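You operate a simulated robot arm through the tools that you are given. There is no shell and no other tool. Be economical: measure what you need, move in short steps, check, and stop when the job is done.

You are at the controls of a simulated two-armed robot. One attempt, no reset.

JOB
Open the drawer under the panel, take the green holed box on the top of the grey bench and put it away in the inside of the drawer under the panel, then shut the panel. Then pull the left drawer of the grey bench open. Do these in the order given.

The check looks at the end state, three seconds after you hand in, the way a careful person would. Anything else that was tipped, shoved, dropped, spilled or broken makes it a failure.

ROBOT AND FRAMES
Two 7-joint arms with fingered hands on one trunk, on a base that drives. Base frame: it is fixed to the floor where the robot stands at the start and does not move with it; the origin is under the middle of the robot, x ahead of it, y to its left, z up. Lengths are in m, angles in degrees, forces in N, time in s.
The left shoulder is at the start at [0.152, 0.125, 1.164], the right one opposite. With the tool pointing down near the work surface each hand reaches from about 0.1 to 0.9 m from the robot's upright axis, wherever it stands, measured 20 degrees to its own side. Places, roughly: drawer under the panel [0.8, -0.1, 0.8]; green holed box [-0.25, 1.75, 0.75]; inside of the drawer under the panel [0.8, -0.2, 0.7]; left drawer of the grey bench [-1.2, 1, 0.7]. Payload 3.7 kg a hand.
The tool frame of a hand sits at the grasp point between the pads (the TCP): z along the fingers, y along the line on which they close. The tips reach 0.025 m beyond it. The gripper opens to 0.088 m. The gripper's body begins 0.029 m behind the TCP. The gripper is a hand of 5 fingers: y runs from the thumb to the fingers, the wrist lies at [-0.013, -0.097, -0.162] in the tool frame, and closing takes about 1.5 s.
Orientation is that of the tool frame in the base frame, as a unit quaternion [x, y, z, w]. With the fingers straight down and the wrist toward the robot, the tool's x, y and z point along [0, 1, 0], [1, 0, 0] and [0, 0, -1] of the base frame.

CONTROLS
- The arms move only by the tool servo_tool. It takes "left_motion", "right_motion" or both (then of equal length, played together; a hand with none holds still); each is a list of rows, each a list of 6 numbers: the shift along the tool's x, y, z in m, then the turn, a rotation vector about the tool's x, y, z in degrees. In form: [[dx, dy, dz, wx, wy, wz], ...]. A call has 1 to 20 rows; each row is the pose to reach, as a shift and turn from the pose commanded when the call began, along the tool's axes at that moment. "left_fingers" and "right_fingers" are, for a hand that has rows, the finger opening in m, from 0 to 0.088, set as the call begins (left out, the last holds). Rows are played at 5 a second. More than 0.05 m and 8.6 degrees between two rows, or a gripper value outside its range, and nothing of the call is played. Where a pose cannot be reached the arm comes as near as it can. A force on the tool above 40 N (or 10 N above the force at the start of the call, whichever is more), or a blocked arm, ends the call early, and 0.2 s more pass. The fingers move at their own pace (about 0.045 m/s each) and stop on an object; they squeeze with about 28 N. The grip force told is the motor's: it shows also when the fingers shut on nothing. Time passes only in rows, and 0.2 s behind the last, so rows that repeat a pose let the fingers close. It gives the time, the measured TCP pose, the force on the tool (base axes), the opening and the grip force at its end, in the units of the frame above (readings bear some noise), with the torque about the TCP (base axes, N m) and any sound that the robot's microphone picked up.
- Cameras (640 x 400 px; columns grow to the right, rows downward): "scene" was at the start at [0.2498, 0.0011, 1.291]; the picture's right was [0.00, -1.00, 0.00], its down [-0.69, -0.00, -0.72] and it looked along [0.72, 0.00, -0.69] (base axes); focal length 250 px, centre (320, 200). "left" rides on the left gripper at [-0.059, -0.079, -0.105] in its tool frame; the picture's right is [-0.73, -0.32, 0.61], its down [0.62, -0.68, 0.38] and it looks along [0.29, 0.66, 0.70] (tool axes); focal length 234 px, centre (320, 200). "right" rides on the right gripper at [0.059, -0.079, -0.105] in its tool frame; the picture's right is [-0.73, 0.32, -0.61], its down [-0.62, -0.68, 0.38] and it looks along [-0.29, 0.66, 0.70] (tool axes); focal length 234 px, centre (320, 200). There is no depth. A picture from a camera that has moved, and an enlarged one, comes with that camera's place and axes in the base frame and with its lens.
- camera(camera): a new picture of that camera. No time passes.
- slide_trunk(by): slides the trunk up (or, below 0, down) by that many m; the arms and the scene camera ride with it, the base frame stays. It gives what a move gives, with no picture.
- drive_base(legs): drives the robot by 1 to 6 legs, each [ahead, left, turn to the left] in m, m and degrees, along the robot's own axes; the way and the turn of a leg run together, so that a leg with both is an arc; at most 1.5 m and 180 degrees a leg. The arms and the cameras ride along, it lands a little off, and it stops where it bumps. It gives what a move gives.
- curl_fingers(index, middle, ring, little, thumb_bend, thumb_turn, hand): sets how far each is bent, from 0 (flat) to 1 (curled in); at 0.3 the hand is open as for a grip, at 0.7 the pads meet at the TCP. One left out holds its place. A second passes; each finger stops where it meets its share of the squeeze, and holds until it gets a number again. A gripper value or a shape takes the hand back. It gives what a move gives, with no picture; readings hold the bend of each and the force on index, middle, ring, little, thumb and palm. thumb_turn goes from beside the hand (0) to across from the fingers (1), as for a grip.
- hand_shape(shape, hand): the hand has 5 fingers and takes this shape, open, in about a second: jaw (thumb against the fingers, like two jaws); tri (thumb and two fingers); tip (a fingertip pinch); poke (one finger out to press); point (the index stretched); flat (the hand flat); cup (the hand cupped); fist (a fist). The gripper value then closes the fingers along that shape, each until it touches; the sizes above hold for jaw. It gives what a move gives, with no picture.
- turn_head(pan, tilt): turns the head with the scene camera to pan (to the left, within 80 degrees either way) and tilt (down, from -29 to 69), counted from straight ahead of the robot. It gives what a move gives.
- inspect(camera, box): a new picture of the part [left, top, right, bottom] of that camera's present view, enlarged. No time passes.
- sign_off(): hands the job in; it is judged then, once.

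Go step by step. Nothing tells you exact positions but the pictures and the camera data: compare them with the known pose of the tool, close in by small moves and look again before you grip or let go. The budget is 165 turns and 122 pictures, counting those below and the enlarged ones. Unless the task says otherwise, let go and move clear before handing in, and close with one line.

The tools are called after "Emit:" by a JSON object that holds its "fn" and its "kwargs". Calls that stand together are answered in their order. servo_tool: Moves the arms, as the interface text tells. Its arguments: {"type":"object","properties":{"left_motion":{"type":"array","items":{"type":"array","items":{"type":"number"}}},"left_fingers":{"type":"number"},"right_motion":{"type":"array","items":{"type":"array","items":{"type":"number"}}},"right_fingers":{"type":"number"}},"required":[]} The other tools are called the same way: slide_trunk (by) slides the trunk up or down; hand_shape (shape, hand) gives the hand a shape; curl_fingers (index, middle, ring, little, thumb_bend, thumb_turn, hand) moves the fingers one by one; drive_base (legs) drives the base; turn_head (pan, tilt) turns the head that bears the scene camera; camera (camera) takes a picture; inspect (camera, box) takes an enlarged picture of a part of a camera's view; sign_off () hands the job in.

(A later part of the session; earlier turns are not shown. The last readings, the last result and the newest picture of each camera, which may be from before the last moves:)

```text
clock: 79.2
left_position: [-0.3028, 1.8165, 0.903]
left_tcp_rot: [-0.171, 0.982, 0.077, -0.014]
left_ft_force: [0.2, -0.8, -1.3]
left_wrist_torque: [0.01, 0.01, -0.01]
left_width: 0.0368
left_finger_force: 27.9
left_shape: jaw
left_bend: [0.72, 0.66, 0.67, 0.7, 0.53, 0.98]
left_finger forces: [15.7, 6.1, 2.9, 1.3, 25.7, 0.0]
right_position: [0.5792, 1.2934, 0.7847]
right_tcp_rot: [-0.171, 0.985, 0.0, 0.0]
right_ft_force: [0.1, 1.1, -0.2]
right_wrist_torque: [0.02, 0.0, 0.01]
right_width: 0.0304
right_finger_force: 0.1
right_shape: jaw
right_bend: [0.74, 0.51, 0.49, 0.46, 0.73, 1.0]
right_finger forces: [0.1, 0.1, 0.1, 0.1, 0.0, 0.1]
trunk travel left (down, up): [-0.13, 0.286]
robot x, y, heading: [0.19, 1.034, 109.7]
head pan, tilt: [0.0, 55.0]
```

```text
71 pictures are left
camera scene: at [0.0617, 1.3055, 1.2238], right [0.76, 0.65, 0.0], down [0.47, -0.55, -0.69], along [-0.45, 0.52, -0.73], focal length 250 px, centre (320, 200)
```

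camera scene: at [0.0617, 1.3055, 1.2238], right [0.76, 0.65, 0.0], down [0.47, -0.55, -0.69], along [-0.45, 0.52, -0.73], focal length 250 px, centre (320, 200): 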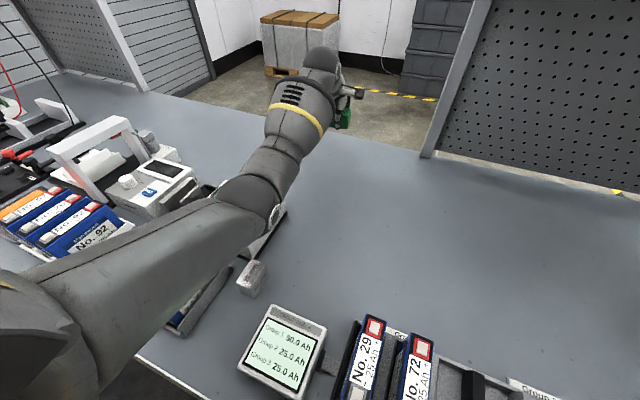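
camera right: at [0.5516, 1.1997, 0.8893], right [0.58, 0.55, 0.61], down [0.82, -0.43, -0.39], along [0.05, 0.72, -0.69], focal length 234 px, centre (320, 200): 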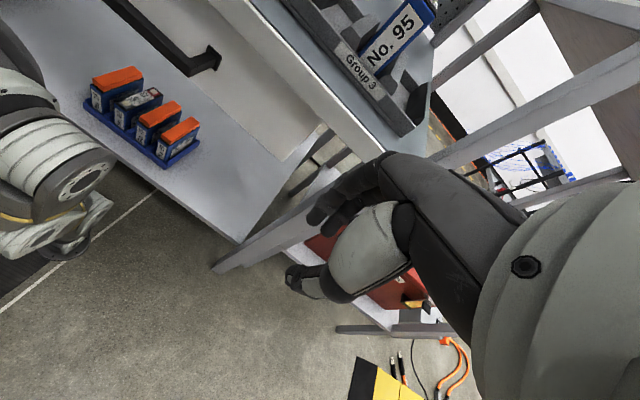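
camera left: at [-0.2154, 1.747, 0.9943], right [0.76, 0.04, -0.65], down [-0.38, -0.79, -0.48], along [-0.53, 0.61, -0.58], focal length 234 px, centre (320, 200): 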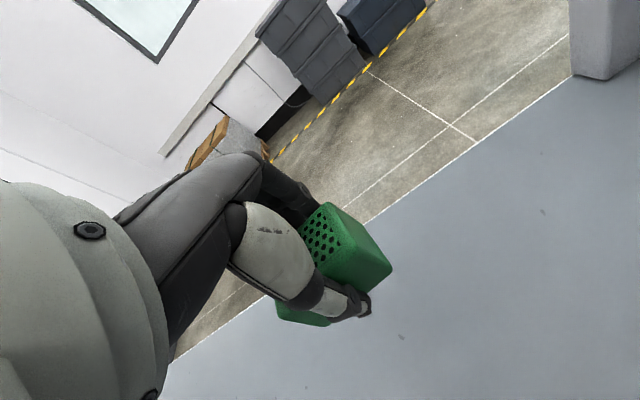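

The box is lifted cleanly. I'll raise the trunk and back straight away from the bench with the box held high.

Emit:
{"fn": "slide_trunk", "kwargs": {"by": 0.1}}

Emit:
{"fn": "drive_base", "kwargs": {"legs": [[-0.45, 0, 0]]}}

Emit:
{"fn": "camera", "kwargs": {"camera": "scene"}}

```text
clock: 80.6
left_position: [-0.2959, 1.8021, 1.1013]
left_tcp_rot: [-0.17, 0.976, 0.136, -0.025]
left_ft_force: [0.4, -0.2, 0.5]
left_wrist_torque: [0.03, -0.01, 0.0]
left_width: 0.0372
left_finger_force: 28.0
left_shape: jaw
left_bend: [0.72, 0.66, 0.71, 0.7, 0.53, 0.98]
left_finger forces: [15.5, 6.0, 2.8, 1.2, 25.7, 0.1]
right_position: [0.5799, 1.2948, 0.8842]
right_tcp_rot: [-0.171, 0.985, -0.001, 0.0]
right_ft_force: [-0.3, 0.9, -0.2]
right_wrist_torque: [-0.06, -0.01, 0.05]
right_width: 0.0301
right_finger_force: 0.1
right_shape: jaw
right_bend: [0.74, 0.51, 0.49, 0.46, 0.73, 1.0]
right_finger forces: [0.0, 0.0, 0.1, 0.0, 0.0, 0.0]
trunk travel left (down, up): [-0.23, 0.186]
robot x, y, heading: [0.1914, 1.0295, 109.6]
head pan, tilt: [0.0, 55.0]
```

```text
clock: 83.3
left_position: [-0.1455, 1.3677, 1.1031]
left_tcp_rot: [-0.173, 0.975, 0.139, -0.026]
left_ft_force: [-0.5, 0.7, -1.1]
left_wrist_torque: [0.02, 0.02, 0.02]
left_width: 0.0368
left_finger_force: 27.3
left_shape: jaw
left_bend: [0.72, 0.66, 0.71, 0.7, 0.53, 0.98]
left_finger forces: [15.5, 6.1, 2.9, 1.3, 25.6, 0.0]
right_position: [0.7345, 0.8666, 0.8844]
right_tcp_rot: [-0.174, 0.985, 0.0, 0.0]
right_ft_force: [-0.1, -0.1, -0.2]
right_wrist_torque: [0.01, -0.03, -0.01]
right_width: 0.0302
right_finger_force: 0.0
right_shape: jaw
right_bend: [0.74, 0.51, 0.49, 0.46, 0.73, 1.0]
right_finger forces: [0.0, 0.1, 0.0, 0.0, 0.0, 0.0]
trunk travel left (down, up): [-0.23, 0.186]
robot x, y, heading: [0.3476, 0.6015, 110.1]
head pan, tilt: [0.0, 55.0]
```

```text
70 pictures are left
camera scene: at [0.2551, 0.7665, 1.3265], right [0.73, 0.68, 0.0], down [0.55, -0.58, -0.6], along [-0.41, 0.44, -0.8], focal length 250 px, centre (320, 200)
```

scene: 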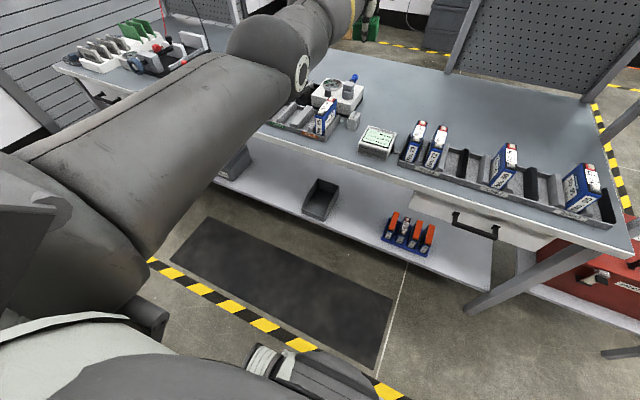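

Everything on the bench looks undisturbed. I'll retract the left arm, sidestep away from the cabinet, and turn left to face the drawer.

Emit:
{"fn": "servo_tool", "kwargs": {"left_motion": [[0, -0.04, 0, 2, 0, 0], [0, -0.08, 0, 4, 0, 0], [0, -0.12, 0, 6, 0, 0], [0, -0.16, 0, 8, 0, 0], [0, -0.2, 0, 10, 0, 0], [0, -0.24, 0, 12, 0, 0], [0, -0.28, 0, 14, 0, 0], [0, -0.31, 0, 16, 0, 0]]}}

Emit:
{"fn": "drive_base", "kwargs": {"legs": [[0.03, 0.38, 0], [0, 0, 176]]}}

Emit:
{"fn": "turn_head", "kwargs": {"pan": 30, "tilt": 35}}

Emit:
{"fn": "camera", "kwargs": {"camera": "scene"}}

Emit:
{"fn": "camera", "kwargs": {"camera": "left"}}

```text
clock: 85.1
left_position: [-0.0436, 1.0869, 1.018]
left_tcp_rot: [-0.177, 0.984, 0.001, -0.001]
left_ft_force: [-0.5, 0.8, -1.0]
left_wrist_torque: [0.03, 0.01, 0.01]
left_width: 0.0368
left_finger_force: 28.0
left_shape: jaw
left_bend: [0.72, 0.66, 0.68, 0.7, 0.53, 0.98]
left_finger forces: [15.5, 6.0, 2.8, 1.3, 25.6, 0.0]
right_position: [0.733, 0.8659, 0.8846]
right_tcp_rot: [-0.174, 0.985, 0.002, 0.0]
right_ft_force: [1.0, 0.3, -0.7]
right_wrist_torque: [-0.01, -0.03, -0.05]
right_width: 0.03
right_finger_force: 0.1
right_shape: jaw
right_bend: [0.74, 0.51, 0.49, 0.46, 0.73, 1.0]
right_finger forces: [0.0, 0.1, 0.0, 0.0, 0.0, 0.1]
trunk travel left (down, up): [-0.23, 0.186]
robot x, y, heading: [0.3465, 0.601, 110.3]
head pan, tilt: [0.0, 55.0]
```

```text
clock: 94.8
left_position: [0.3425, -0.0154, 1.0182]
left_tcp_rot: [0.989, 0.148, 0.001, 0.001]
left_ft_force: [-1.4, 0.4, -2.5]
left_wrist_torque: [-0.05, 0.01, -0.04]
left_width: 0.0362
left_finger_force: 28.1
left_shape: jaw
left_bend: [0.72, 0.66, 0.68, 0.7, 0.54, 0.98]
left_finger forces: [15.2, 5.7, 2.6, 1.3, 24.9, 0.1]
right_position: [-0.4218, 0.2505, 0.8845]
right_tcp_rot: [0.989, 0.146, 0.0, 0.0]
right_ft_force: [0.2, -0.2, -0.5]
right_wrist_torque: [0.01, 0.04, -0.02]
right_width: 0.0305
right_finger_force: 0.1
right_shape: jaw
right_bend: [0.74, 0.51, 0.49, 0.46, 0.73, 1.0]
right_finger forces: [0.0, 0.0, 0.0, 0.0, 0.0, 0.0]
trunk travel left (down, up): [-0.23, 0.186]
robot x, y, heading: [-0.019, 0.4953, -73.3]
head pan, tilt: [0.0, 55.0]
```

```text
clock: 95.7
left_position: [0.343, -0.015, 1.0184]
left_tcp_rot: [0.989, 0.147, 0.001, 0.002]
left_ft_force: [0.7, 0.0, -1.4]
left_wrist_torque: [-0.02, 0.0, 0.0]
left_width: 0.0367
left_finger_force: 27.9
left_shape: jaw
left_bend: [0.72, 0.66, 0.68, 0.7, 0.54, 0.98]
left_finger forces: [15.3, 5.8, 2.7, 1.2, 24.9, 0.1]
right_position: [-0.4204, 0.2512, 0.8851]
right_tcp_rot: [0.989, 0.146, 0.0, 0.0]
right_ft_force: [-0.2, 1.5, 0.5]
right_wrist_torque: [0.03, 0.0, 0.01]
right_width: 0.0303
right_finger_force: 0.0
right_shape: jaw
right_bend: [0.74, 0.51, 0.49, 0.46, 0.73, 1.0]
right_finger forces: [0.1, 0.0, 0.1, 0.0, 0.0, 0.1]
trunk travel left (down, up): [-0.23, 0.186]
robot x, y, heading: [-0.0183, 0.4963, -73.3]
head pan, tilt: [30.0, 35.0]
```

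```text
69 pictures are left
camera scene: at [0.0803, 0.3211, 1.3522], right [-0.68, -0.73, 0.0], down [-0.42, 0.39, -0.82], along [0.6, -0.56, -0.57], focal length 250 px, centre (320, 200)
```

scene: 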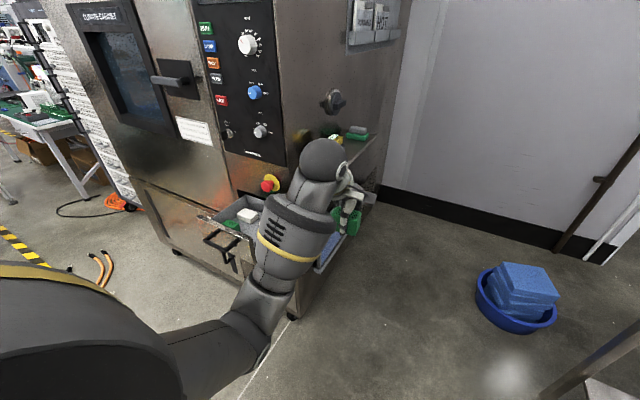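

```text
68 pictures are left
camera left: at [0.2636, 0.0437, 1.1228], right [-0.79, 0.1, -0.61], down [0.4, 0.83, -0.38], along [0.47, -0.55, -0.69], focal length 234 px, centre (320, 200)
```

left: 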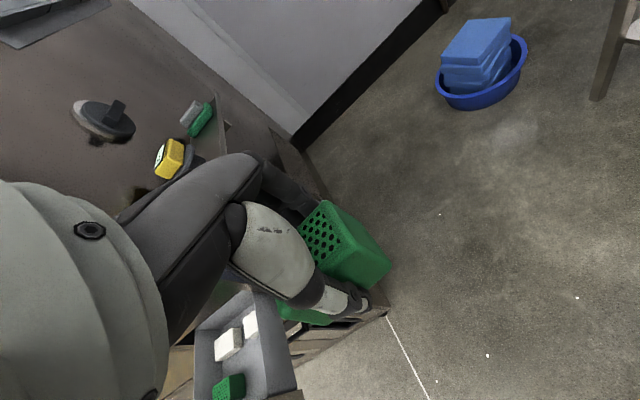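

The heading is square to the cabinet and the box is still held. I'll back off a little and slide left until I'm in front of the open drawer.

Emit:
{"fn": "drive_base", "kwargs": {"legs": [[-0.12, 0, 0], [0, 0.365, 0]]}}

Emit:
{"fn": "turn_head", "kwargs": {"pan": 15, "tilt": 45}}

Emit:
{"fn": "camera", "kwargs": {"camera": "scene"}}

Emit:
{"fn": "camera", "kwargs": {"camera": "left"}}

```text
clock: 98.8
left_position: [0.6522, 0.2068, 1.0186]
left_tcp_rot: [0.989, 0.151, 0.001, 0.001]
left_ft_force: [0.1, 0.4, -1.5]
left_wrist_torque: [0.02, 0.0, 0.01]
left_width: 0.0366
left_finger_force: 27.9
left_shape: jaw
left_bend: [0.72, 0.66, 0.68, 0.7, 0.54, 0.97]
left_finger forces: [15.4, 5.8, 2.7, 1.3, 24.9, 0.0]
right_position: [-0.1134, 0.4673, 0.8863]
right_tcp_rot: [0.989, 0.15, 0.0, 0.0]
right_ft_force: [-1.7, 0.4, 0.3]
right_wrist_torque: [0.01, -0.02, 0.03]
right_width: 0.0304
right_finger_force: 0.0
right_shape: jaw
right_bend: [0.74, 0.51, 0.49, 0.46, 0.73, 1.0]
right_finger forces: [0.0, 0.0, 0.1, 0.0, 0.0, 0.0]
trunk travel left (down, up): [-0.23, 0.186]
robot x, y, heading: [0.2863, 0.713, -72.8]
head pan, tilt: [30.0, 35.0]
```

```text
clock: 99.6
left_position: [0.653, 0.2069, 1.0186]
left_tcp_rot: [0.988, 0.151, 0.001, 0.001]
left_ft_force: [0.2, -0.1, -0.8]
left_wrist_torque: [0.0, 0.01, -0.01]
left_width: 0.0363
left_finger_force: 28.3
left_shape: jaw
left_bend: [0.72, 0.66, 0.68, 0.7, 0.54, 0.97]
left_finger forces: [15.3, 5.9, 2.7, 1.3, 24.9, 0.0]
right_position: [-0.1141, 0.4679, 0.884]
right_tcp_rot: [0.989, 0.15, 0.001, 0.0]
right_ft_force: [-0.5, -0.8, -0.3]
right_wrist_torque: [0.01, 0.0, -0.05]
right_width: 0.0306
right_finger_force: 0.1
right_shape: jaw
right_bend: [0.74, 0.51, 0.49, 0.46, 0.73, 1.0]
right_finger forces: [0.0, 0.0, 0.0, 0.0, 0.0, 0.1]
trunk travel left (down, up): [-0.23, 0.186]
robot x, y, heading: [0.2866, 0.7146, -72.9]
head pan, tilt: [15.0, 45.0]
```

```text
67 pictures are left
camera scene: at [0.3654, 0.5323, 1.3375], right [-0.84, -0.53, 0.0], down [-0.38, 0.6, -0.71], along [0.38, -0.6, -0.71], focal length 250 px, centre (320, 200)
```

scene: 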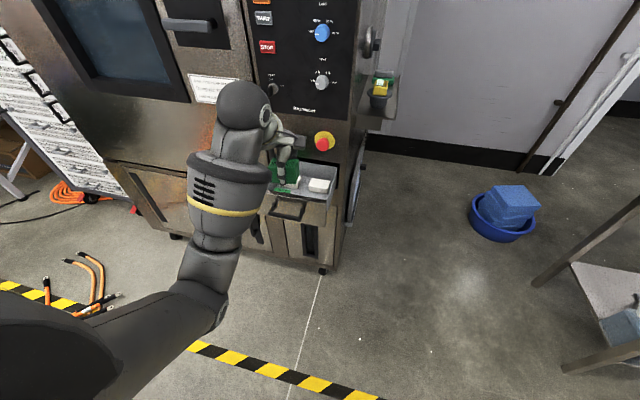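

```text
66 pictures are left
camera left: at [0.5721, 0.2654, 1.1228], right [-0.79, 0.09, -0.61], down [0.39, 0.84, -0.38], along [0.47, -0.54, -0.69], focal length 234 px, centre (320, 200)
```

left: 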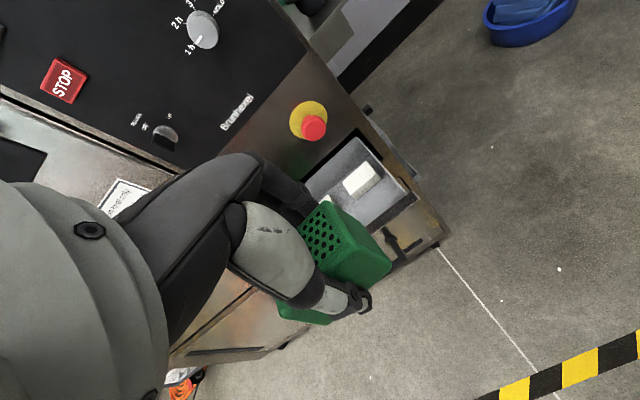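

The drawer geometry checks out; my drop spot is about (0.703, 0.058). I'll lower to z≈0.92 and then move forward over the drawer's free front-right area.

Emit:
{"fn": "servo_tool", "kwargs": {"left_motion": [[0, 0.01, 0.035, 0, 0, 0], [0, 0.02, 0.07, 0, 0, 0], [0, 0.04, 0.095, 0, 0, 0], [0.002, 0.07, 0.095, 0, 0, 0], [0.003, 0.1, 0.095, 0, 0, 0], [0.004, 0.13, 0.095, 0, 0, 0], [0.004, 0.155, 0.095, 0, 0, 0], [0.004, 0.155, 0.095, 0, 0, 0]]}}

Emit:
{"fn": "camera", "kwargs": {"camera": "left"}}

Emit:
{"fn": "inspect", "kwargs": {"camera": "scene", "box": [220, 110, 380, 250]}}

```text
clock: 101.4
left_position: [0.703, 0.061, 0.923]
left_tcp_rot: [0.989, 0.15, 0.001, 0.002]
left_ft_force: [0.6, -0.4, -1.2]
left_wrist_torque: [-0.01, -0.02, 0.03]
left_width: 0.0364
left_finger_force: 27.9
left_shape: jaw
left_bend: [0.72, 0.66, 0.69, 0.7, 0.54, 0.97]
left_finger forces: [15.3, 5.8, 2.6, 1.3, 25.1, 0.0]
right_position: [-0.114, 0.4689, 0.8847]
right_tcp_rot: [0.989, 0.15, 0.0, 0.0]
right_ft_force: [0.0, 0.0, -0.8]
right_wrist_torque: [0.0, 0.02, -0.01]
right_width: 0.0305
right_finger_force: 0.1
right_shape: jaw
right_bend: [0.74, 0.51, 0.49, 0.46, 0.73, 1.0]
right_finger forces: [0.1, 0.0, 0.0, 0.1, 0.0, 0.0]
trunk travel left (down, up): [-0.23, 0.186]
robot x, y, heading: [0.288, 0.7122, -72.9]
head pan, tilt: [15.0, 45.0]
```

```text
65 pictures are left
camera left: at [0.6231, 0.119, 1.0271], right [-0.79, 0.09, -0.61], down [0.39, 0.84, -0.38], along [0.48, -0.54, -0.69], focal length 234 px, centre (320, 200)
```

left: 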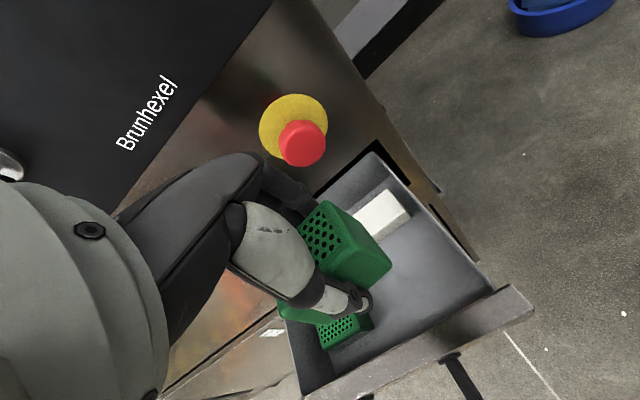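

```text
2.86 times, centred on (300, 180) of scene
camera zoom: at [0.3654, 0.5325, 1.3375], right [-0.85, -0.53, 0.0], down [-0.38, 0.6, -0.71], along [0.38, -0.6, -0.71], focal length 713 px, centre (377, 257)
```

zoom: 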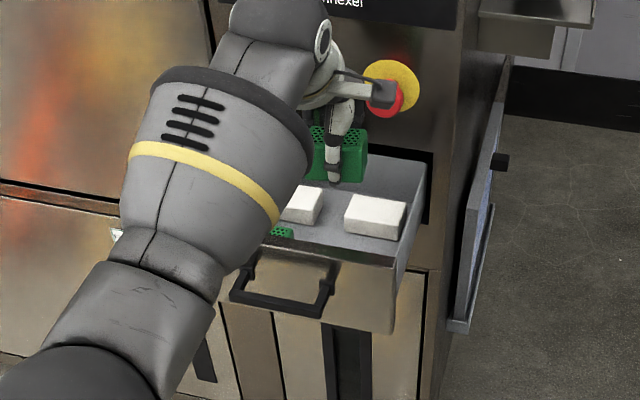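

The hand is centred over the free front-right patch. I'll lower in stages, watching the force.

Emit:
{"fn": "servo_tool", "kwargs": {"left_motion": [[-0.002, -0.001, 0.03, 0, 0, 0], [-0.002, -0.001, 0.06, 0, 0, 0], [-0.002, -0.001, 0.09, 0, 0, 0], [-0.002, -0.001, 0.11, 0, 0, 0], [-0.002, -0.001, 0.125, 0, 0, 0]]}}

Emit:
{"fn": "camera", "kwargs": {"camera": "left"}}

Emit:
{"fn": "inspect", "kwargs": {"camera": "scene", "box": [240, 130, 360, 240]}}

```text
clock: 102.6
left_position: [0.7014, 0.0577, 0.7993]
left_tcp_rot: [0.988, 0.151, 0.001, 0.001]
left_ft_force: [0.1, -0.5, -0.7]
left_wrist_torque: [0.02, 0.02, 0.04]
left_width: 0.0366
left_finger_force: 28.1
left_shape: jaw
left_bend: [0.72, 0.66, 0.69, 0.7, 0.54, 0.97]
left_finger forces: [15.3, 5.8, 2.7, 1.3, 24.9, 0.1]
right_position: [-0.1128, 0.4677, 0.886]
right_tcp_rot: [0.989, 0.15, 0.0, 0.0]
right_ft_force: [-0.2, 0.2, -0.3]
right_wrist_torque: [-0.01, 0.0, -0.01]
right_width: 0.03
right_finger_force: 0.0
right_shape: jaw
right_bend: [0.74, 0.51, 0.49, 0.46, 0.73, 1.0]
right_finger forces: [0.0, 0.1, 0.0, 0.0, 0.0, 0.1]
trunk travel left (down, up): [-0.23, 0.186]
robot x, y, heading: [0.2879, 0.7172, -72.8]
head pan, tilt: [15.0, 45.0]
```

```text
63 pictures are left
camera left: at [0.6211, 0.1163, 0.9034], right [-0.79, 0.09, -0.61], down [0.39, 0.84, -0.38], along [0.48, -0.54, -0.69], focal length 234 px, centre (320, 200)
```

left: 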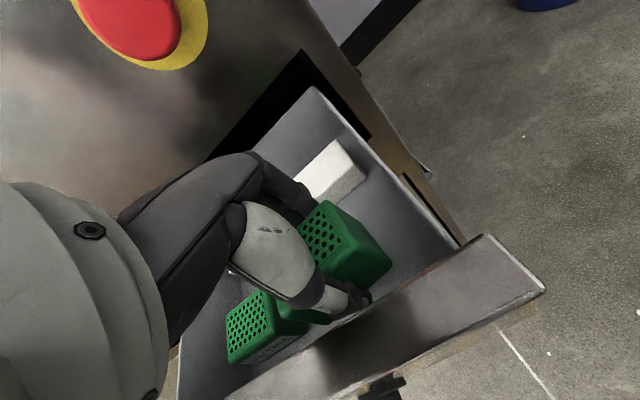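

```text
3.64 times, centred on (300, 185) of scene
camera zoom: at [0.3654, 0.5321, 1.3374], right [-0.85, -0.53, 0.0], down [-0.38, 0.6, -0.71], along [0.38, -0.6, -0.71], focal length 907 px, centre (393, 254)
```

zoom: 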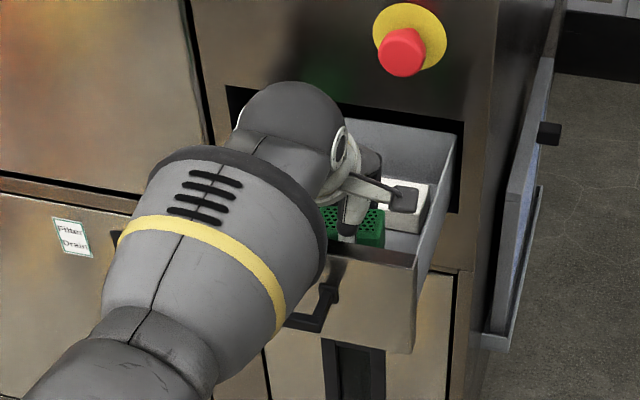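

The held box clears the green box already in there by about 2 cm. I'll go down the last 3 cm in small steps until it touches.

Emit:
{"fn": "servo_tool", "kwargs": {"left_motion": [[-0.004, 0, 0.008, 0, 0, 0], [-0.004, 0, 0.016, 0, 0, 0], [-0.004, 0, 0.022, 0, 0, 0], [-0.004, 0, 0.027, 0, 0, 0], [-0.004, 0, 0.027, 0, 0, 0]]}}

Emit:
{"fn": "camera", "kwargs": {"camera": "left"}}

```text
clock: 103.8
left_position: [0.6975, 0.0597, 0.7711]
left_tcp_rot: [0.989, 0.15, 0.001, 0.002]
left_ft_force: [0.2, 0.2, -1.2]
left_wrist_torque: [-0.05, -0.01, 0.0]
left_width: 0.0366
left_finger_force: 27.7
left_shape: jaw
left_bend: [0.72, 0.66, 0.69, 0.7, 0.54, 0.97]
left_finger forces: [15.5, 5.7, 2.7, 1.3, 24.9, 0.0]
right_position: [-0.115, 0.4679, 0.8849]
right_tcp_rot: [0.989, 0.151, 0.0, 0.0]
right_ft_force: [-0.6, 0.6, -0.6]
right_wrist_torque: [0.01, 0.0, 0.0]
right_width: 0.0305
right_finger_force: 0.0
right_shape: jaw
right_bend: [0.74, 0.51, 0.49, 0.46, 0.73, 1.0]
right_finger forces: [0.0, 0.0, 0.0, 0.1, 0.0, 0.0]
trunk travel left (down, up): [-0.23, 0.186]
robot x, y, heading: [0.2855, 0.714, -72.6]
head pan, tilt: [15.0, 45.0]
```

```text
61 pictures are left
camera left: at [0.6169, 0.1175, 0.8759], right [-0.79, 0.09, -0.61], down [0.39, 0.84, -0.38], along [0.48, -0.54, -0.69], focal length 234 px, centre (320, 200)
```

left: 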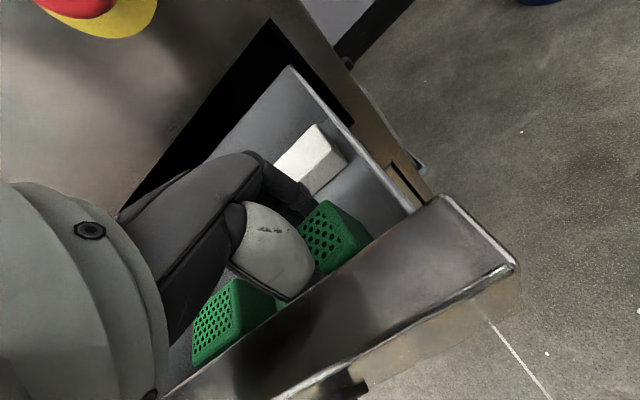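

There's no contact yet, so I'll keep going down in small steps.

Emit:
{"fn": "servo_tool", "kwargs": {"left_motion": [[0, 0.002, 0.005, 0, 0, 0], [0, 0.002, 0.01, 0, 0, 0], [0, 0.002, 0.014, 0, 0, 0], [0, 0.002, 0.018, 0, 0, 0], [0, 0.002, 0.022, 0, 0, 0]]}}

Emit:
{"fn": "camera", "kwargs": {"camera": "left"}}

```text
clock: 105.0
left_position: [0.6972, 0.0548, 0.7578]
left_tcp_rot: [0.989, 0.15, 0.003, 0.009]
left_ft_force: [0.8, 0.0, 28.6]
left_wrist_torque: [0.08, -0.1, -0.04]
left_width: 0.0366
left_finger_force: 28.1
left_shape: jaw
left_bend: [0.72, 0.72, 0.71, 0.7, 0.54, 0.97]
left_finger forces: [17.8, 8.2, 3.4, 0.9, 31.6, 0.1]
right_position: [-0.1142, 0.4693, 0.8861]
right_tcp_rot: [0.989, 0.151, 0.0, 0.003]
right_ft_force: [0.5, -0.2, 0.2]
right_wrist_torque: [0.01, -0.02, -0.01]
right_width: 0.0301
right_finger_force: 0.0
right_shape: jaw
right_bend: [0.74, 0.51, 0.49, 0.46, 0.73, 1.0]
right_finger forces: [0.0, 0.0, 0.1, 0.0, 0.1, 0.1]
trunk travel left (down, up): [-0.23, 0.186]
robot x, y, heading: [0.2856, 0.7169, -72.8]
head pan, tilt: [15.0, 45.0]
```

```text
60 pictures are left
camera left: at [0.617, 0.1149, 0.8608], right [-0.78, 0.08, -0.61], down [0.39, 0.83, -0.39], along [0.48, -0.55, -0.68], focal length 234 px, centre (320, 200)
```

left: 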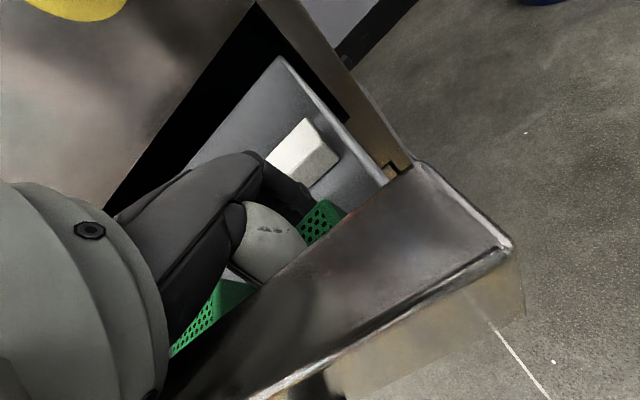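

It's touching the drawer floor at TCP z≈0.758. I'll ease the pressure and open the fingers just enough to release.

Emit:
{"fn": "servo_tool", "kwargs": {"left_motion": [[0, 0.001, -0.006, 0, 0, 0], [0, 0.001, -0.006, 0, 0, 0]]}}

Emit:
{"fn": "servo_tool", "kwargs": {"left_motion": [[0, 0, 0, 0, 0, 0], [0, 0, 0, 0, 0, 0], [0, 0, 0, 0, 0, 0]], "left_fingers": 0.054}}

Emit:
{"fn": "camera", "kwargs": {"camera": "left"}}

```text
clock: 105.6
left_position: [0.6977, 0.0576, 0.7584]
left_tcp_rot: [0.988, 0.151, 0.002, 0.003]
left_ft_force: [-3.3, -2.0, 19.5]
left_wrist_torque: [-0.15, -0.06, 0.0]
left_width: 0.0364
left_finger_force: 28.3
left_shape: jaw
left_bend: [0.72, 0.72, 0.71, 0.7, 0.54, 0.97]
left_finger forces: [17.5, 7.1, 3.4, 0.9, 29.5, 0.0]
right_position: [-0.1145, 0.4684, 0.8849]
right_tcp_rot: [0.989, 0.151, 0.001, 0.001]
right_ft_force: [0.2, -0.4, -0.3]
right_wrist_torque: [0.0, 0.0, 0.02]
right_width: 0.0302
right_finger_force: 0.2
right_shape: jaw
right_bend: [0.74, 0.51, 0.49, 0.46, 0.73, 1.0]
right_finger forces: [0.1, 0.1, 0.0, 0.1, 0.0, 0.1]
trunk travel left (down, up): [-0.23, 0.186]
robot x, y, heading: [0.2857, 0.7173, -72.7]
head pan, tilt: [15.0, 45.0]
```

```text
clock: 106.4
left_position: [0.6977, 0.0575, 0.7569]
left_tcp_rot: [0.988, 0.151, 0.002, 0.002]
left_ft_force: [-4.3, 0.1, 17.5]
left_wrist_torque: [1.29, -0.1, 0.2]
left_width: 0.0539
left_finger_force: 0.0
left_shape: jaw
left_bend: [0.29, 0.4, 0.37, 0.38, 0.64, 1.0]
left_finger forces: [0.0, 0.1, 0.0, 0.0, 0.1, 0.0]
right_position: [-0.1153, 0.4687, 0.8848]
right_tcp_rot: [0.989, 0.151, 0.0, 0.0]
right_ft_force: [-0.3, -0.5, 0.5]
right_wrist_torque: [-0.01, -0.01, -0.01]
right_width: 0.0302
right_finger_force: 0.1
right_shape: jaw
right_bend: [0.74, 0.51, 0.49, 0.46, 0.73, 1.0]
right_finger forces: [0.0, 0.0, 0.1, 0.0, 0.1, 0.0]
trunk travel left (down, up): [-0.23, 0.186]
robot x, y, heading: [0.2868, 0.7128, -72.6]
head pan, tilt: [15.0, 45.0]
```

```text
59 pictures are left
camera left: at [0.6178, 0.1162, 0.8608], right [-0.79, 0.09, -0.61], down [0.39, 0.84, -0.38], along [0.48, -0.54, -0.69], focal length 234 px, centre (320, 200)
```

left: 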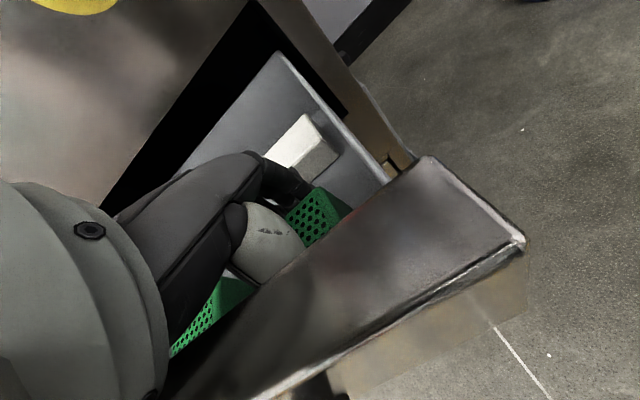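

The box is released. Something on the hand rests lightly on the drawer's rim, so I'll lift straight up and check.

Emit:
{"fn": "servo_tool", "kwargs": {"left_motion": [[0, 0, -0.01, 0, 0, 0], [0, 0, -0.025, 0, 0, 0], [0, 0, -0.045, 0, 0, 0], [0, 0, -0.075, 0, 0, 0], [0, 0, -0.11, 0, 0, 0], [0, 0, -0.15, 0, 0, 0]]}}

Emit:
{"fn": "camera", "kwargs": {"camera": "left"}}

Emit:
{"fn": "inspect", "kwargs": {"camera": "scene", "box": [240, 130, 360, 240]}}

```text
clock: 107.8
left_position: [0.6987, 0.0576, 0.9092]
left_tcp_rot: [0.989, 0.151, 0.001, 0.002]
left_ft_force: [-0.1, -0.1, -0.5]
left_wrist_torque: [0.03, -0.02, -0.01]
left_width: 0.0535
left_finger_force: 0.0
left_shape: jaw
left_bend: [0.29, 0.4, 0.37, 0.38, 0.64, 1.0]
left_finger forces: [0.0, 0.0, 0.0, 0.0, 0.0, 0.0]
right_position: [-0.1127, 0.4682, 0.8852]
right_tcp_rot: [0.989, 0.15, 0.0, 0.002]
right_ft_force: [-0.6, -0.1, 1.0]
right_wrist_torque: [-0.02, 0.0, -0.02]
right_width: 0.0302
right_finger_force: 0.1
right_shape: jaw
right_bend: [0.74, 0.51, 0.49, 0.46, 0.73, 1.0]
right_finger forces: [0.1, 0.0, 0.0, 0.0, 0.1, 0.1]
trunk travel left (down, up): [-0.23, 0.186]
robot x, y, heading: [0.2859, 0.7142, -72.5]
head pan, tilt: [15.0, 45.0]
```

```text
58 pictures are left
camera left: at [0.6184, 0.1155, 1.0131], right [-0.79, 0.09, -0.61], down [0.39, 0.84, -0.38], along [0.48, -0.54, -0.69], focal length 234 px, centre (320, 200)
```

left: 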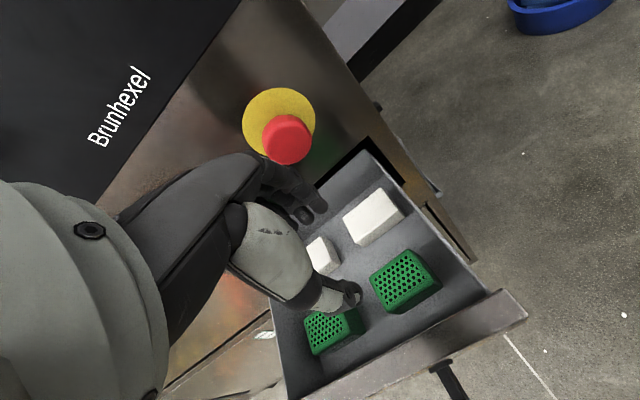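

```text
3.64 times, centred on (300, 185) of scene
camera zoom: at [0.3651, 0.5328, 1.3376], right [-0.85, -0.53, 0.0], down [-0.38, 0.6, -0.71], along [0.38, -0.6, -0.71], focal length 907 px, centre (393, 254)
```

zoom: 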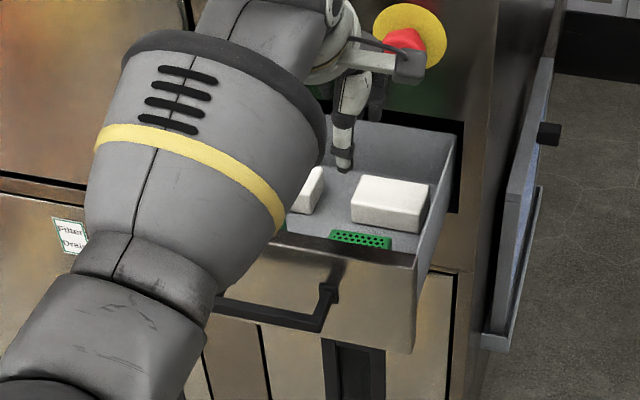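

The box sits upright on the drawer floor and the other items are undisturbed. I'll retreat, make a fist and line up with the handle's centre to push the drawer shut.

Emit:
{"fn": "servo_tool", "kwargs": {"left_motion": [[0, -0.01, -0.02, 0, 0, 0], [0, -0.05, -0.02, 0, 0, 0], [0.01, -0.09, -0.02, 0, 0, 0], [0.02, -0.13, -0.02, 0, 0, 0], [0.03, -0.17, -0.01, 0, 0, 0], [0.04, -0.21, 0, 0, 0, 0], [0.042, -0.24, 0.02, 0, 0, 0], [0.042, -0.25, 0.05, 0, 0, 0], [0.042, -0.25, 0.09, 0, 0, 0]]}}

Emit:
{"fn": "hand_shape", "kwargs": {"hand": "left", "shape": "fist"}}

Emit:
{"fn": "camera", "kwargs": {"camera": "left"}}

Emit:
{"fn": "camera", "kwargs": {"camera": "scene"}}

```text
clock: 109.8
left_position: [0.6592, 0.3085, 0.8138]
left_tcp_rot: [0.988, 0.151, 0.002, 0.001]
left_ft_force: [-0.3, -0.5, -0.1]
left_wrist_torque: [-0.01, 0.01, -0.03]
left_width: 0.0538
left_finger_force: 0.1
left_shape: jaw
left_bend: [0.29, 0.4, 0.37, 0.38, 0.64, 1.0]
left_finger forces: [0.1, 0.0, 0.0, 0.1, 0.0, 0.0]
right_position: [-0.1143, 0.4685, 0.8847]
right_tcp_rot: [0.989, 0.15, 0.0, 0.0]
right_ft_force: [0.3, 0.4, -0.1]
right_wrist_torque: [0.0, 0.03, 0.01]
right_width: 0.0305
right_finger_force: 0.1
right_shape: jaw
right_bend: [0.74, 0.51, 0.49, 0.46, 0.73, 1.0]
right_finger forces: [0.0, 0.0, 0.1, 0.0, 0.1, 0.0]
trunk travel left (down, up): [-0.23, 0.186]
robot x, y, heading: [0.2871, 0.7129, -72.8]
head pan, tilt: [15.0, 45.0]
```

```text
clock: 110.7
left_position: [0.6602, 0.308, 0.8143]
left_tcp_rot: [0.988, 0.151, 0.001, 0.002]
left_ft_force: [-0.5, 1.0, 0.1]
left_wrist_torque: [0.01, -0.02, 0.06]
left_width: 0.0
left_finger_force: 0.1
left_shape: fist
left_bend: [1.0, 1.0, 1.0, 1.0, 0.86, 0.85]
left_finger forces: [0.1, 0.0, 0.0, 0.1, 0.0, 0.0]
right_position: [-0.1143, 0.4687, 0.8847]
right_tcp_rot: [0.989, 0.15, 0.0, 0.0]
right_ft_force: [0.9, 0.1, -0.6]
right_wrist_torque: [0.02, -0.01, 0.0]
right_width: 0.0304
right_finger_force: 0.1
right_shape: jaw
right_bend: [0.74, 0.51, 0.49, 0.46, 0.73, 1.0]
right_finger forces: [0.0, 0.1, 0.0, 0.1, 0.1, 0.1]
trunk travel left (down, up): [-0.23, 0.186]
robot x, y, heading: [0.2859, 0.7151, -72.9]
head pan, tilt: [15.0, 45.0]
```

```text
56 pictures are left
camera left: at [0.5797, 0.3659, 0.9186], right [-0.79, 0.09, -0.61], down [0.39, 0.84, -0.38], along [0.48, -0.54, -0.69], focal length 234 px, centre (320, 200)
```

left: 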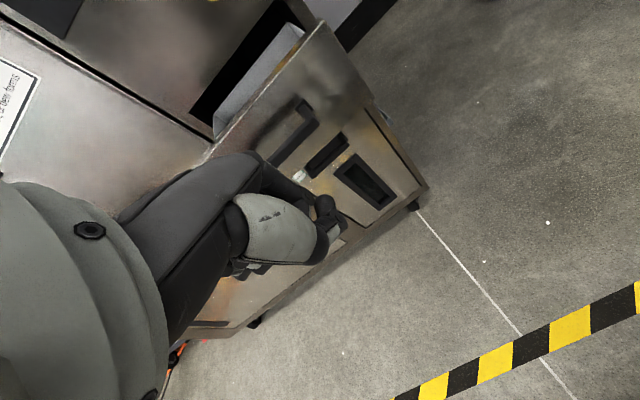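

```text
55 pictures are left
camera scene: at [0.3653, 0.5324, 1.3375], right [-0.85, -0.53, 0.0], down [-0.38, 0.6, -0.71], along [0.38, -0.6, -0.71], focal length 250 px, centre (320, 200)
```

scene: 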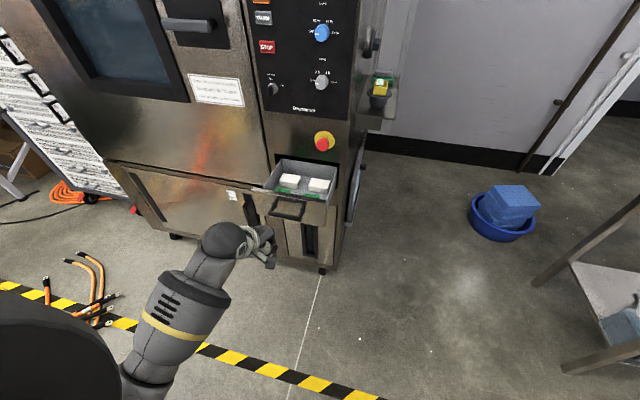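

The fist is centred on the handle. I'll lower it to the bar's height and move forward to contact.

Emit:
{"fn": "servo_tool", "kwargs": {"left_motion": [[0.006, 0, 0.035, 0, 0, 0], [0.006, 0, 0.065, 0, 0, 0], [0.006, 0.03, 0.065, 0, 0, 0], [0.006, 0.06, 0.065, 0, 0, 0], [0.006, 0.085, 0.065, 0, 0, 0]]}}

Emit:
{"fn": "camera", "kwargs": {"camera": "left"}}

Emit:
{"fn": "inspect", "kwargs": {"camera": "scene", "box": [200, 140, 360, 280]}}

```text
clock: 111.9
left_position: [0.6942, 0.2284, 0.7492]
left_tcp_rot: [0.989, 0.151, 0.001, 0.001]
left_ft_force: [-0.8, -0.5, 0.4]
left_wrist_torque: [0.0, 0.01, 0.0]
left_width: 0.0
left_finger_force: 0.1
left_shape: fist
left_bend: [1.0, 1.0, 1.0, 1.0, 0.86, 0.85]
left_finger forces: [0.0, 0.1, 0.0, 0.0, 0.1, 0.0]
right_position: [-0.113, 0.467, 0.8839]
right_tcp_rot: [0.989, 0.149, -0.001, 0.0]
right_ft_force: [0.4, -0.1, 0.0]
right_wrist_torque: [0.0, 0.03, 0.01]
right_width: 0.0302
right_finger_force: 0.1
right_shape: jaw
right_bend: [0.74, 0.51, 0.49, 0.46, 0.73, 1.0]
right_finger forces: [0.1, 0.0, 0.0, 0.1, 0.0, 0.0]
trunk travel left (down, up): [-0.23, 0.186]
robot x, y, heading: [0.2845, 0.7169, -72.7]
head pan, tilt: [15.0, 45.0]
```

```text
54 pictures are left
camera left: at [0.6149, 0.2868, 0.8533], right [-0.79, 0.09, -0.61], down [0.39, 0.84, -0.38], along [0.48, -0.54, -0.69], focal length 234 px, centre (320, 200)
```

left: 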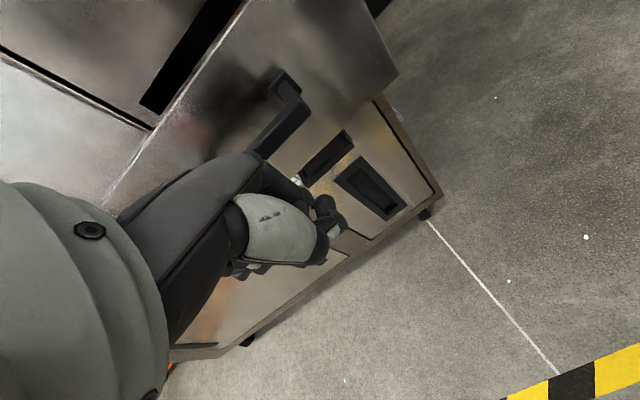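

```text
2.86 times, centred on (280, 210) of scene
camera zoom: at [0.3653, 0.5321, 1.3374], right [-0.85, -0.53, 0.0], down [-0.38, 0.6, -0.71], along [0.38, -0.6, -0.71], focal length 713 px, centre (434, 171)
```

zoom: 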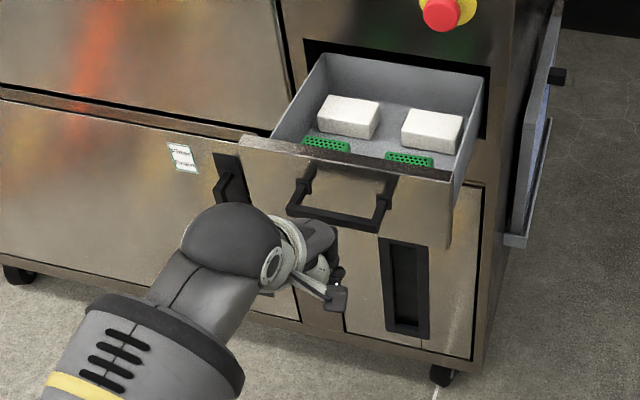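

The fist is about to meet the bar. I'll push along the drawer axis.

Emit:
{"fn": "servo_tool", "kwargs": {"left_motion": [[0, 0.02, 0, 0, 0, 0], [0, 0.04, 0, 0, 0, 0], [0, 0.06, 0, 0, 0, 0], [0, 0.08, 0, 0, 0, 0], [0, 0.1, 0, 0, 0, 0], [0, 0.12, 0, 0, 0, 0]]}}

Emit:
{"fn": "camera", "kwargs": {"camera": "scene"}}

```text
clock: 113.3
left_position: [0.7312, 0.1139, 0.7493]
left_tcp_rot: [0.989, 0.15, 0.002, 0.002]
left_ft_force: [0.4, 0.2, 0.1]
left_wrist_torque: [0.02, 0.04, -0.02]
left_width: 0.0
left_finger_force: 0.1
left_shape: fist
left_bend: [1.0, 1.0, 1.0, 1.0, 0.86, 0.85]
left_finger forces: [0.0, 0.0, 0.1, 0.0, 0.0, 0.0]
right_position: [-0.1141, 0.4679, 0.8846]
right_tcp_rot: [0.989, 0.151, 0.0, 0.0]
right_ft_force: [0.2, 0.1, -1.5]
right_wrist_torque: [-0.01, -0.01, 0.0]
right_width: 0.0304
right_finger_force: 0.0
right_shape: jaw
right_bend: [0.74, 0.51, 0.49, 0.46, 0.73, 1.0]
right_finger forces: [0.0, 0.0, 0.1, 0.0, 0.0, 0.2]
trunk travel left (down, up): [-0.23, 0.186]
robot x, y, heading: [0.2838, 0.7193, -72.8]
head pan, tilt: [15.0, 45.0]
```

```text
52 pictures are left
camera scene: at [0.3653, 0.532, 1.3374], right [-0.85, -0.53, 0.0], down [-0.38, 0.6, -0.71], along [0.38, -0.6, -0.71], focal length 250 px, centre (320, 200)
```

scene: 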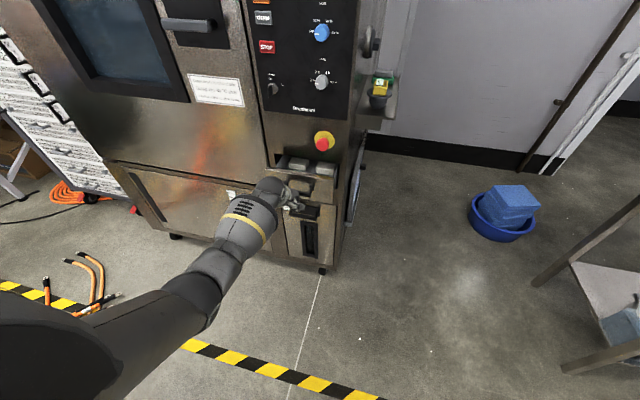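

The drawer is moving in smoothly. I'll keep pushing until it's seated.

Emit:
{"fn": "servo_tool", "kwargs": {"left_motion": [[0, 0.02, 0, 0, 0, 0], [0, 0.04, 0, 0, 0, 0], [0, 0.055, 0, 0, 0, 0], [0, 0.07, 0, 0, 0, 0], [0, 0.082, 0, 0, 0, 0], [0, 0.094, 0, 0, 0, 0]]}}

Emit:
{"fn": "camera", "kwargs": {"camera": "left"}}

Emit:
{"fn": "inspect", "kwargs": {"camera": "scene", "box": [230, 120, 370, 240]}}

```text
clock: 114.7
left_position: [0.7488, 0.0432, 0.7513]
left_tcp_rot: [0.988, 0.152, 0.002, 0.001]
left_ft_force: [0.0, -0.1, 0.7]
left_wrist_torque: [0.01, 0.02, 0.0]
left_width: 0.0
left_finger_force: 0.0
left_shape: fist
left_bend: [1.0, 1.0, 1.0, 1.0, 0.86, 0.85]
left_finger forces: [0.1, 0.3, 0.0, 0.0, 0.0, 0.1]
left hand out of reach, approached as far as the arm can: row 5, 6
right_position: [-0.1127, 0.4679, 0.884]
right_tcp_rot: [0.988, 0.151, 0.0, -0.001]
right_ft_force: [-0.6, -0.2, -0.4]
right_wrist_torque: [-0.02, 0.02, 0.0]
right_width: 0.0303
right_finger_force: 0.1
right_shape: jaw
right_bend: [0.74, 0.51, 0.49, 0.46, 0.73, 1.0]
right_finger forces: [0.1, 0.1, 0.0, 0.0, 0.0, 0.0]
trunk travel left (down, up): [-0.23, 0.186]
robot x, y, heading: [0.2876, 0.7141, -73.0]
head pan, tilt: [15.0, 45.0]
```

```text
51 pictures are left
camera left: at [0.6686, 0.1018, 0.856], right [-0.79, 0.09, -0.61], down [0.39, 0.84, -0.38], along [0.48, -0.54, -0.69], focal length 234 px, centre (320, 200)
```

left: 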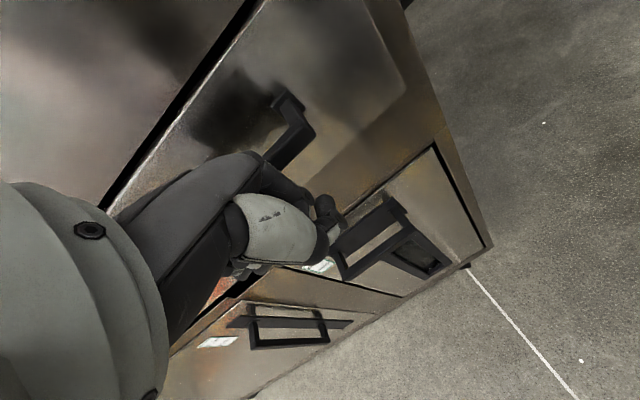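

```text
3.33 times, centred on (300, 180) of scene
camera zoom: at [0.3653, 0.5324, 1.3374], right [-0.85, -0.53, 0.0], down [-0.38, 0.6, -0.71], along [0.38, -0.6, -0.71], focal length 832 px, centre (387, 267)
```

zoom: 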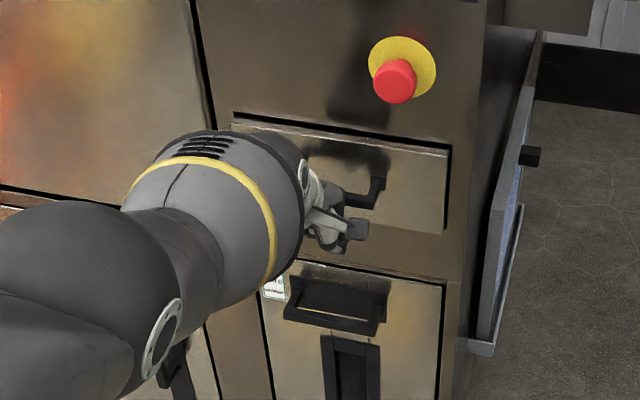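

The drawer is nearly shut and the arm is at its limit, so I'll drive the base forward a little to finish it.

Emit:
{"fn": "drive_base", "kwargs": {"legs": [[0.03, 0, 0]]}}

Emit:
{"fn": "inspect", "kwargs": {"camera": "scene", "box": [230, 120, 370, 240]}}

```text
clock: 115.6
left_position: [0.7532, 0.0283, 0.7544]
left_tcp_rot: [0.989, 0.15, 0.002, -0.002]
left_ft_force: [-9.8, 20.3, 16.4]
left_wrist_torque: [-1.17, -0.6, 0.1]
left_width: 0.0
left_finger_force: 0.0
left_shape: fist
left_bend: [1.0, 1.0, 1.0, 1.0, 0.86, 0.85]
left_finger forces: [0.0, 25.8, 0.0, 0.0, 0.0, 0.0]
right_position: [-0.1081, 0.4508, 0.8849]
right_tcp_rot: [0.988, 0.151, 0.001, 0.003]
right_ft_force: [0.5, -0.5, -0.7]
right_wrist_torque: [0.0, 0.03, 0.02]
right_width: 0.0302
right_finger_force: 0.1
right_shape: jaw
right_bend: [0.74, 0.51, 0.49, 0.46, 0.73, 1.0]
right_finger forces: [0.0, 0.0, 0.0, 0.0, 0.0, 0.1]
trunk travel left (down, up): [-0.23, 0.186]
robot x, y, heading: [0.2917, 0.6982, -72.7]
head pan, tilt: [15.0, 45.0]
stopped in leg 1: the force on the tool passed its limit (the readings are from after the stop); the commanded pose is now the measured one
```

```text
3.33 times, centred on (300, 180) of scene
camera zoom: at [0.3692, 0.5178, 1.3383], right [-0.84, -0.54, 0.0], down [-0.38, 0.6, -0.71], along [0.38, -0.6, -0.7], focal length 832 px, centre (387, 267)
```

zoom: 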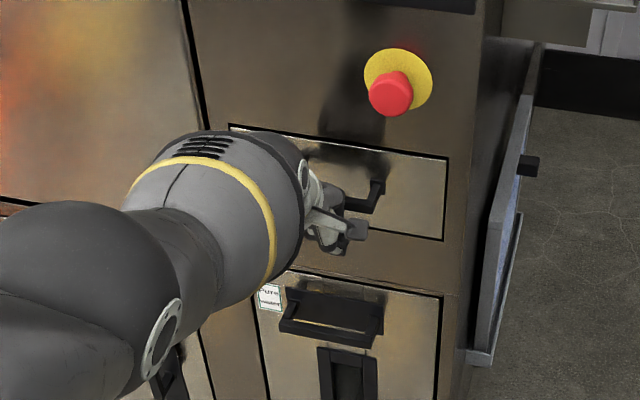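

The drawer looks flush and the force peaked at the stop. I'll back the hand off and verify.

Emit:
{"fn": "servo_tool", "kwargs": {"left_motion": [[0, -0.03, 0, 0, 0, 0], [0, -0.07, 0, 0, 0, 0], [0, -0.11, 0, 0, 0, 0], [0, -0.15, -0.02, 0, 0, 0], [0, -0.18, -0.06, 0, 0, 0], [0, -0.2, -0.1, 0, 0, 0], [0, -0.2, -0.14, 0, 0, 0]]}}

Emit:
{"fn": "inspect", "kwargs": {"camera": "scene", "box": [230, 120, 370, 240]}}

```text
clock: 117.2
left_position: [0.7673, 0.0167, 0.7861]
left_tcp_rot: [0.989, 0.151, 0.002, 0.001]
left_ft_force: [-2.4, 10.1, 11.3]
left_wrist_torque: [-0.16, -0.11, -0.09]
left_width: 0.0806
left_finger_force: 0.2
left_shape: fist
left_bend: [1.0, 1.0, 1.0, 1.0, 0.84, 0.86]
left_finger forces: [0.0, 10.7, 0.0, 0.0, 6.4, 0.1]
left hand out of reach, approached as far as the arm can: row 1, 2, 3, 4, 5, 6, 7
right_position: [-0.1079, 0.4489, 0.8848]
right_tcp_rot: [0.989, 0.149, 0.001, 0.002]
right_ft_force: [-0.2, 0.4, 0.2]
right_wrist_torque: [-0.01, -0.02, 0.02]
right_width: 0.0302
right_finger_force: 0.0
right_shape: jaw
right_bend: [0.74, 0.51, 0.49, 0.46, 0.73, 1.0]
right_finger forces: [0.1, 0.0, 0.1, 0.0, 0.1, 0.0]
trunk travel left (down, up): [-0.23, 0.186]
robot x, y, heading: [0.2911, 0.6934, -72.8]
head pan, tilt: [15.0, 45.0]
```

```text
3.33 times, centred on (300, 180) of scene
camera zoom: at [0.37, 0.5158, 1.3382], right [-0.84, -0.53, 0.0], down [-0.38, 0.6, -0.71], along [0.38, -0.6, -0.71], focal length 832 px, centre (387, 267)
```

zoom: 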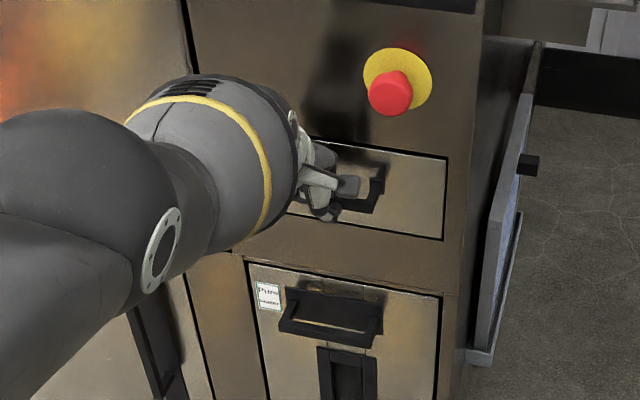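

The arm didn't retreat; it seems stuck in its posture. I'll back the base off slightly and check that the drawer stays put.

Emit:
{"fn": "drive_base", "kwargs": {"legs": [[-0.04, 0, 0]]}}

Emit:
{"fn": "inspect", "kwargs": {"camera": "scene", "box": [230, 120, 370, 240]}}

Emit:
{"fn": "camera", "kwargs": {"camera": "left"}}

```text
clock: 118.1
left_position: [0.757, 0.0572, 0.7815]
left_tcp_rot: [0.989, 0.15, 0.0, -0.002]
left_ft_force: [1.2, 0.3, -0.2]
left_wrist_torque: [0.01, -0.02, 0.03]
left_width: 0.0806
left_finger_force: 0.0
left_shape: fist
left_bend: [1.0, 1.0, 1.0, 1.0, 0.86, 0.85]
left_finger forces: [0.0, 0.0, 0.0, 0.0, 0.0, 0.0]
right_position: [-0.1178, 0.4869, 0.8848]
right_tcp_rot: [0.988, 0.151, 0.001, 0.001]
right_ft_force: [-0.2, -0.6, 0.4]
right_wrist_torque: [-0.01, 0.03, -0.03]
right_width: 0.0303
right_finger_force: 0.1
right_shape: jaw
right_bend: [0.74, 0.51, 0.49, 0.46, 0.73, 1.0]
right_finger forces: [0.0, 0.1, 0.0, 0.0, 0.0, 0.1]
trunk travel left (down, up): [-0.23, 0.186]
robot x, y, heading: [0.2835, 0.735, -72.8]
head pan, tilt: [15.0, 45.0]
```

```text
3.33 times, centred on (300, 180) of scene
camera zoom: at [0.3593, 0.553, 1.3376], right [-0.84, -0.54, 0.0], down [-0.38, 0.6, -0.71], along [0.38, -0.6, -0.71], focal length 832 px, centre (387, 267)
```

zoom: 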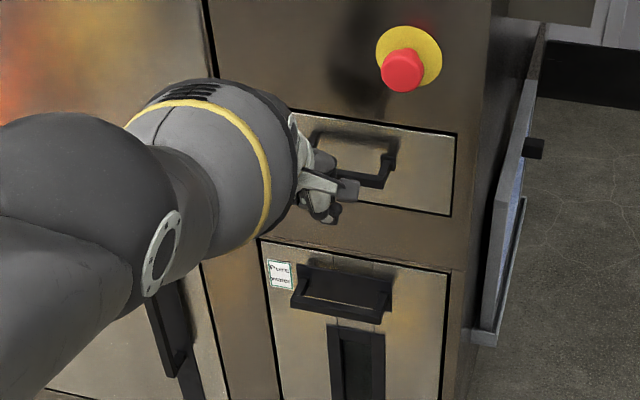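

```text
46 pictures are left
camera left: at [0.6768, 0.115, 0.8864], right [-0.79, 0.1, -0.61], down [0.39, 0.84, -0.38], along [0.47, -0.54, -0.7], focal length 234 px, centre (320, 200)
```

left: 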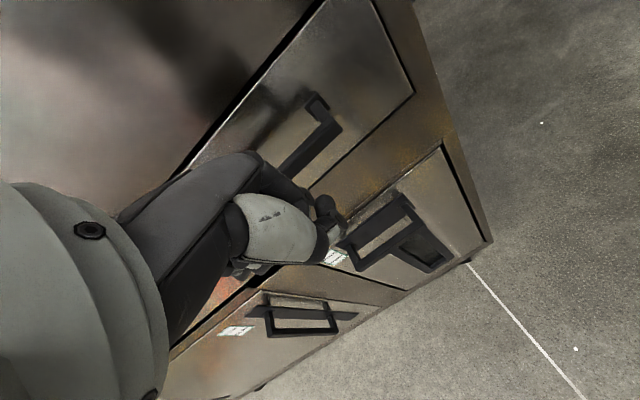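

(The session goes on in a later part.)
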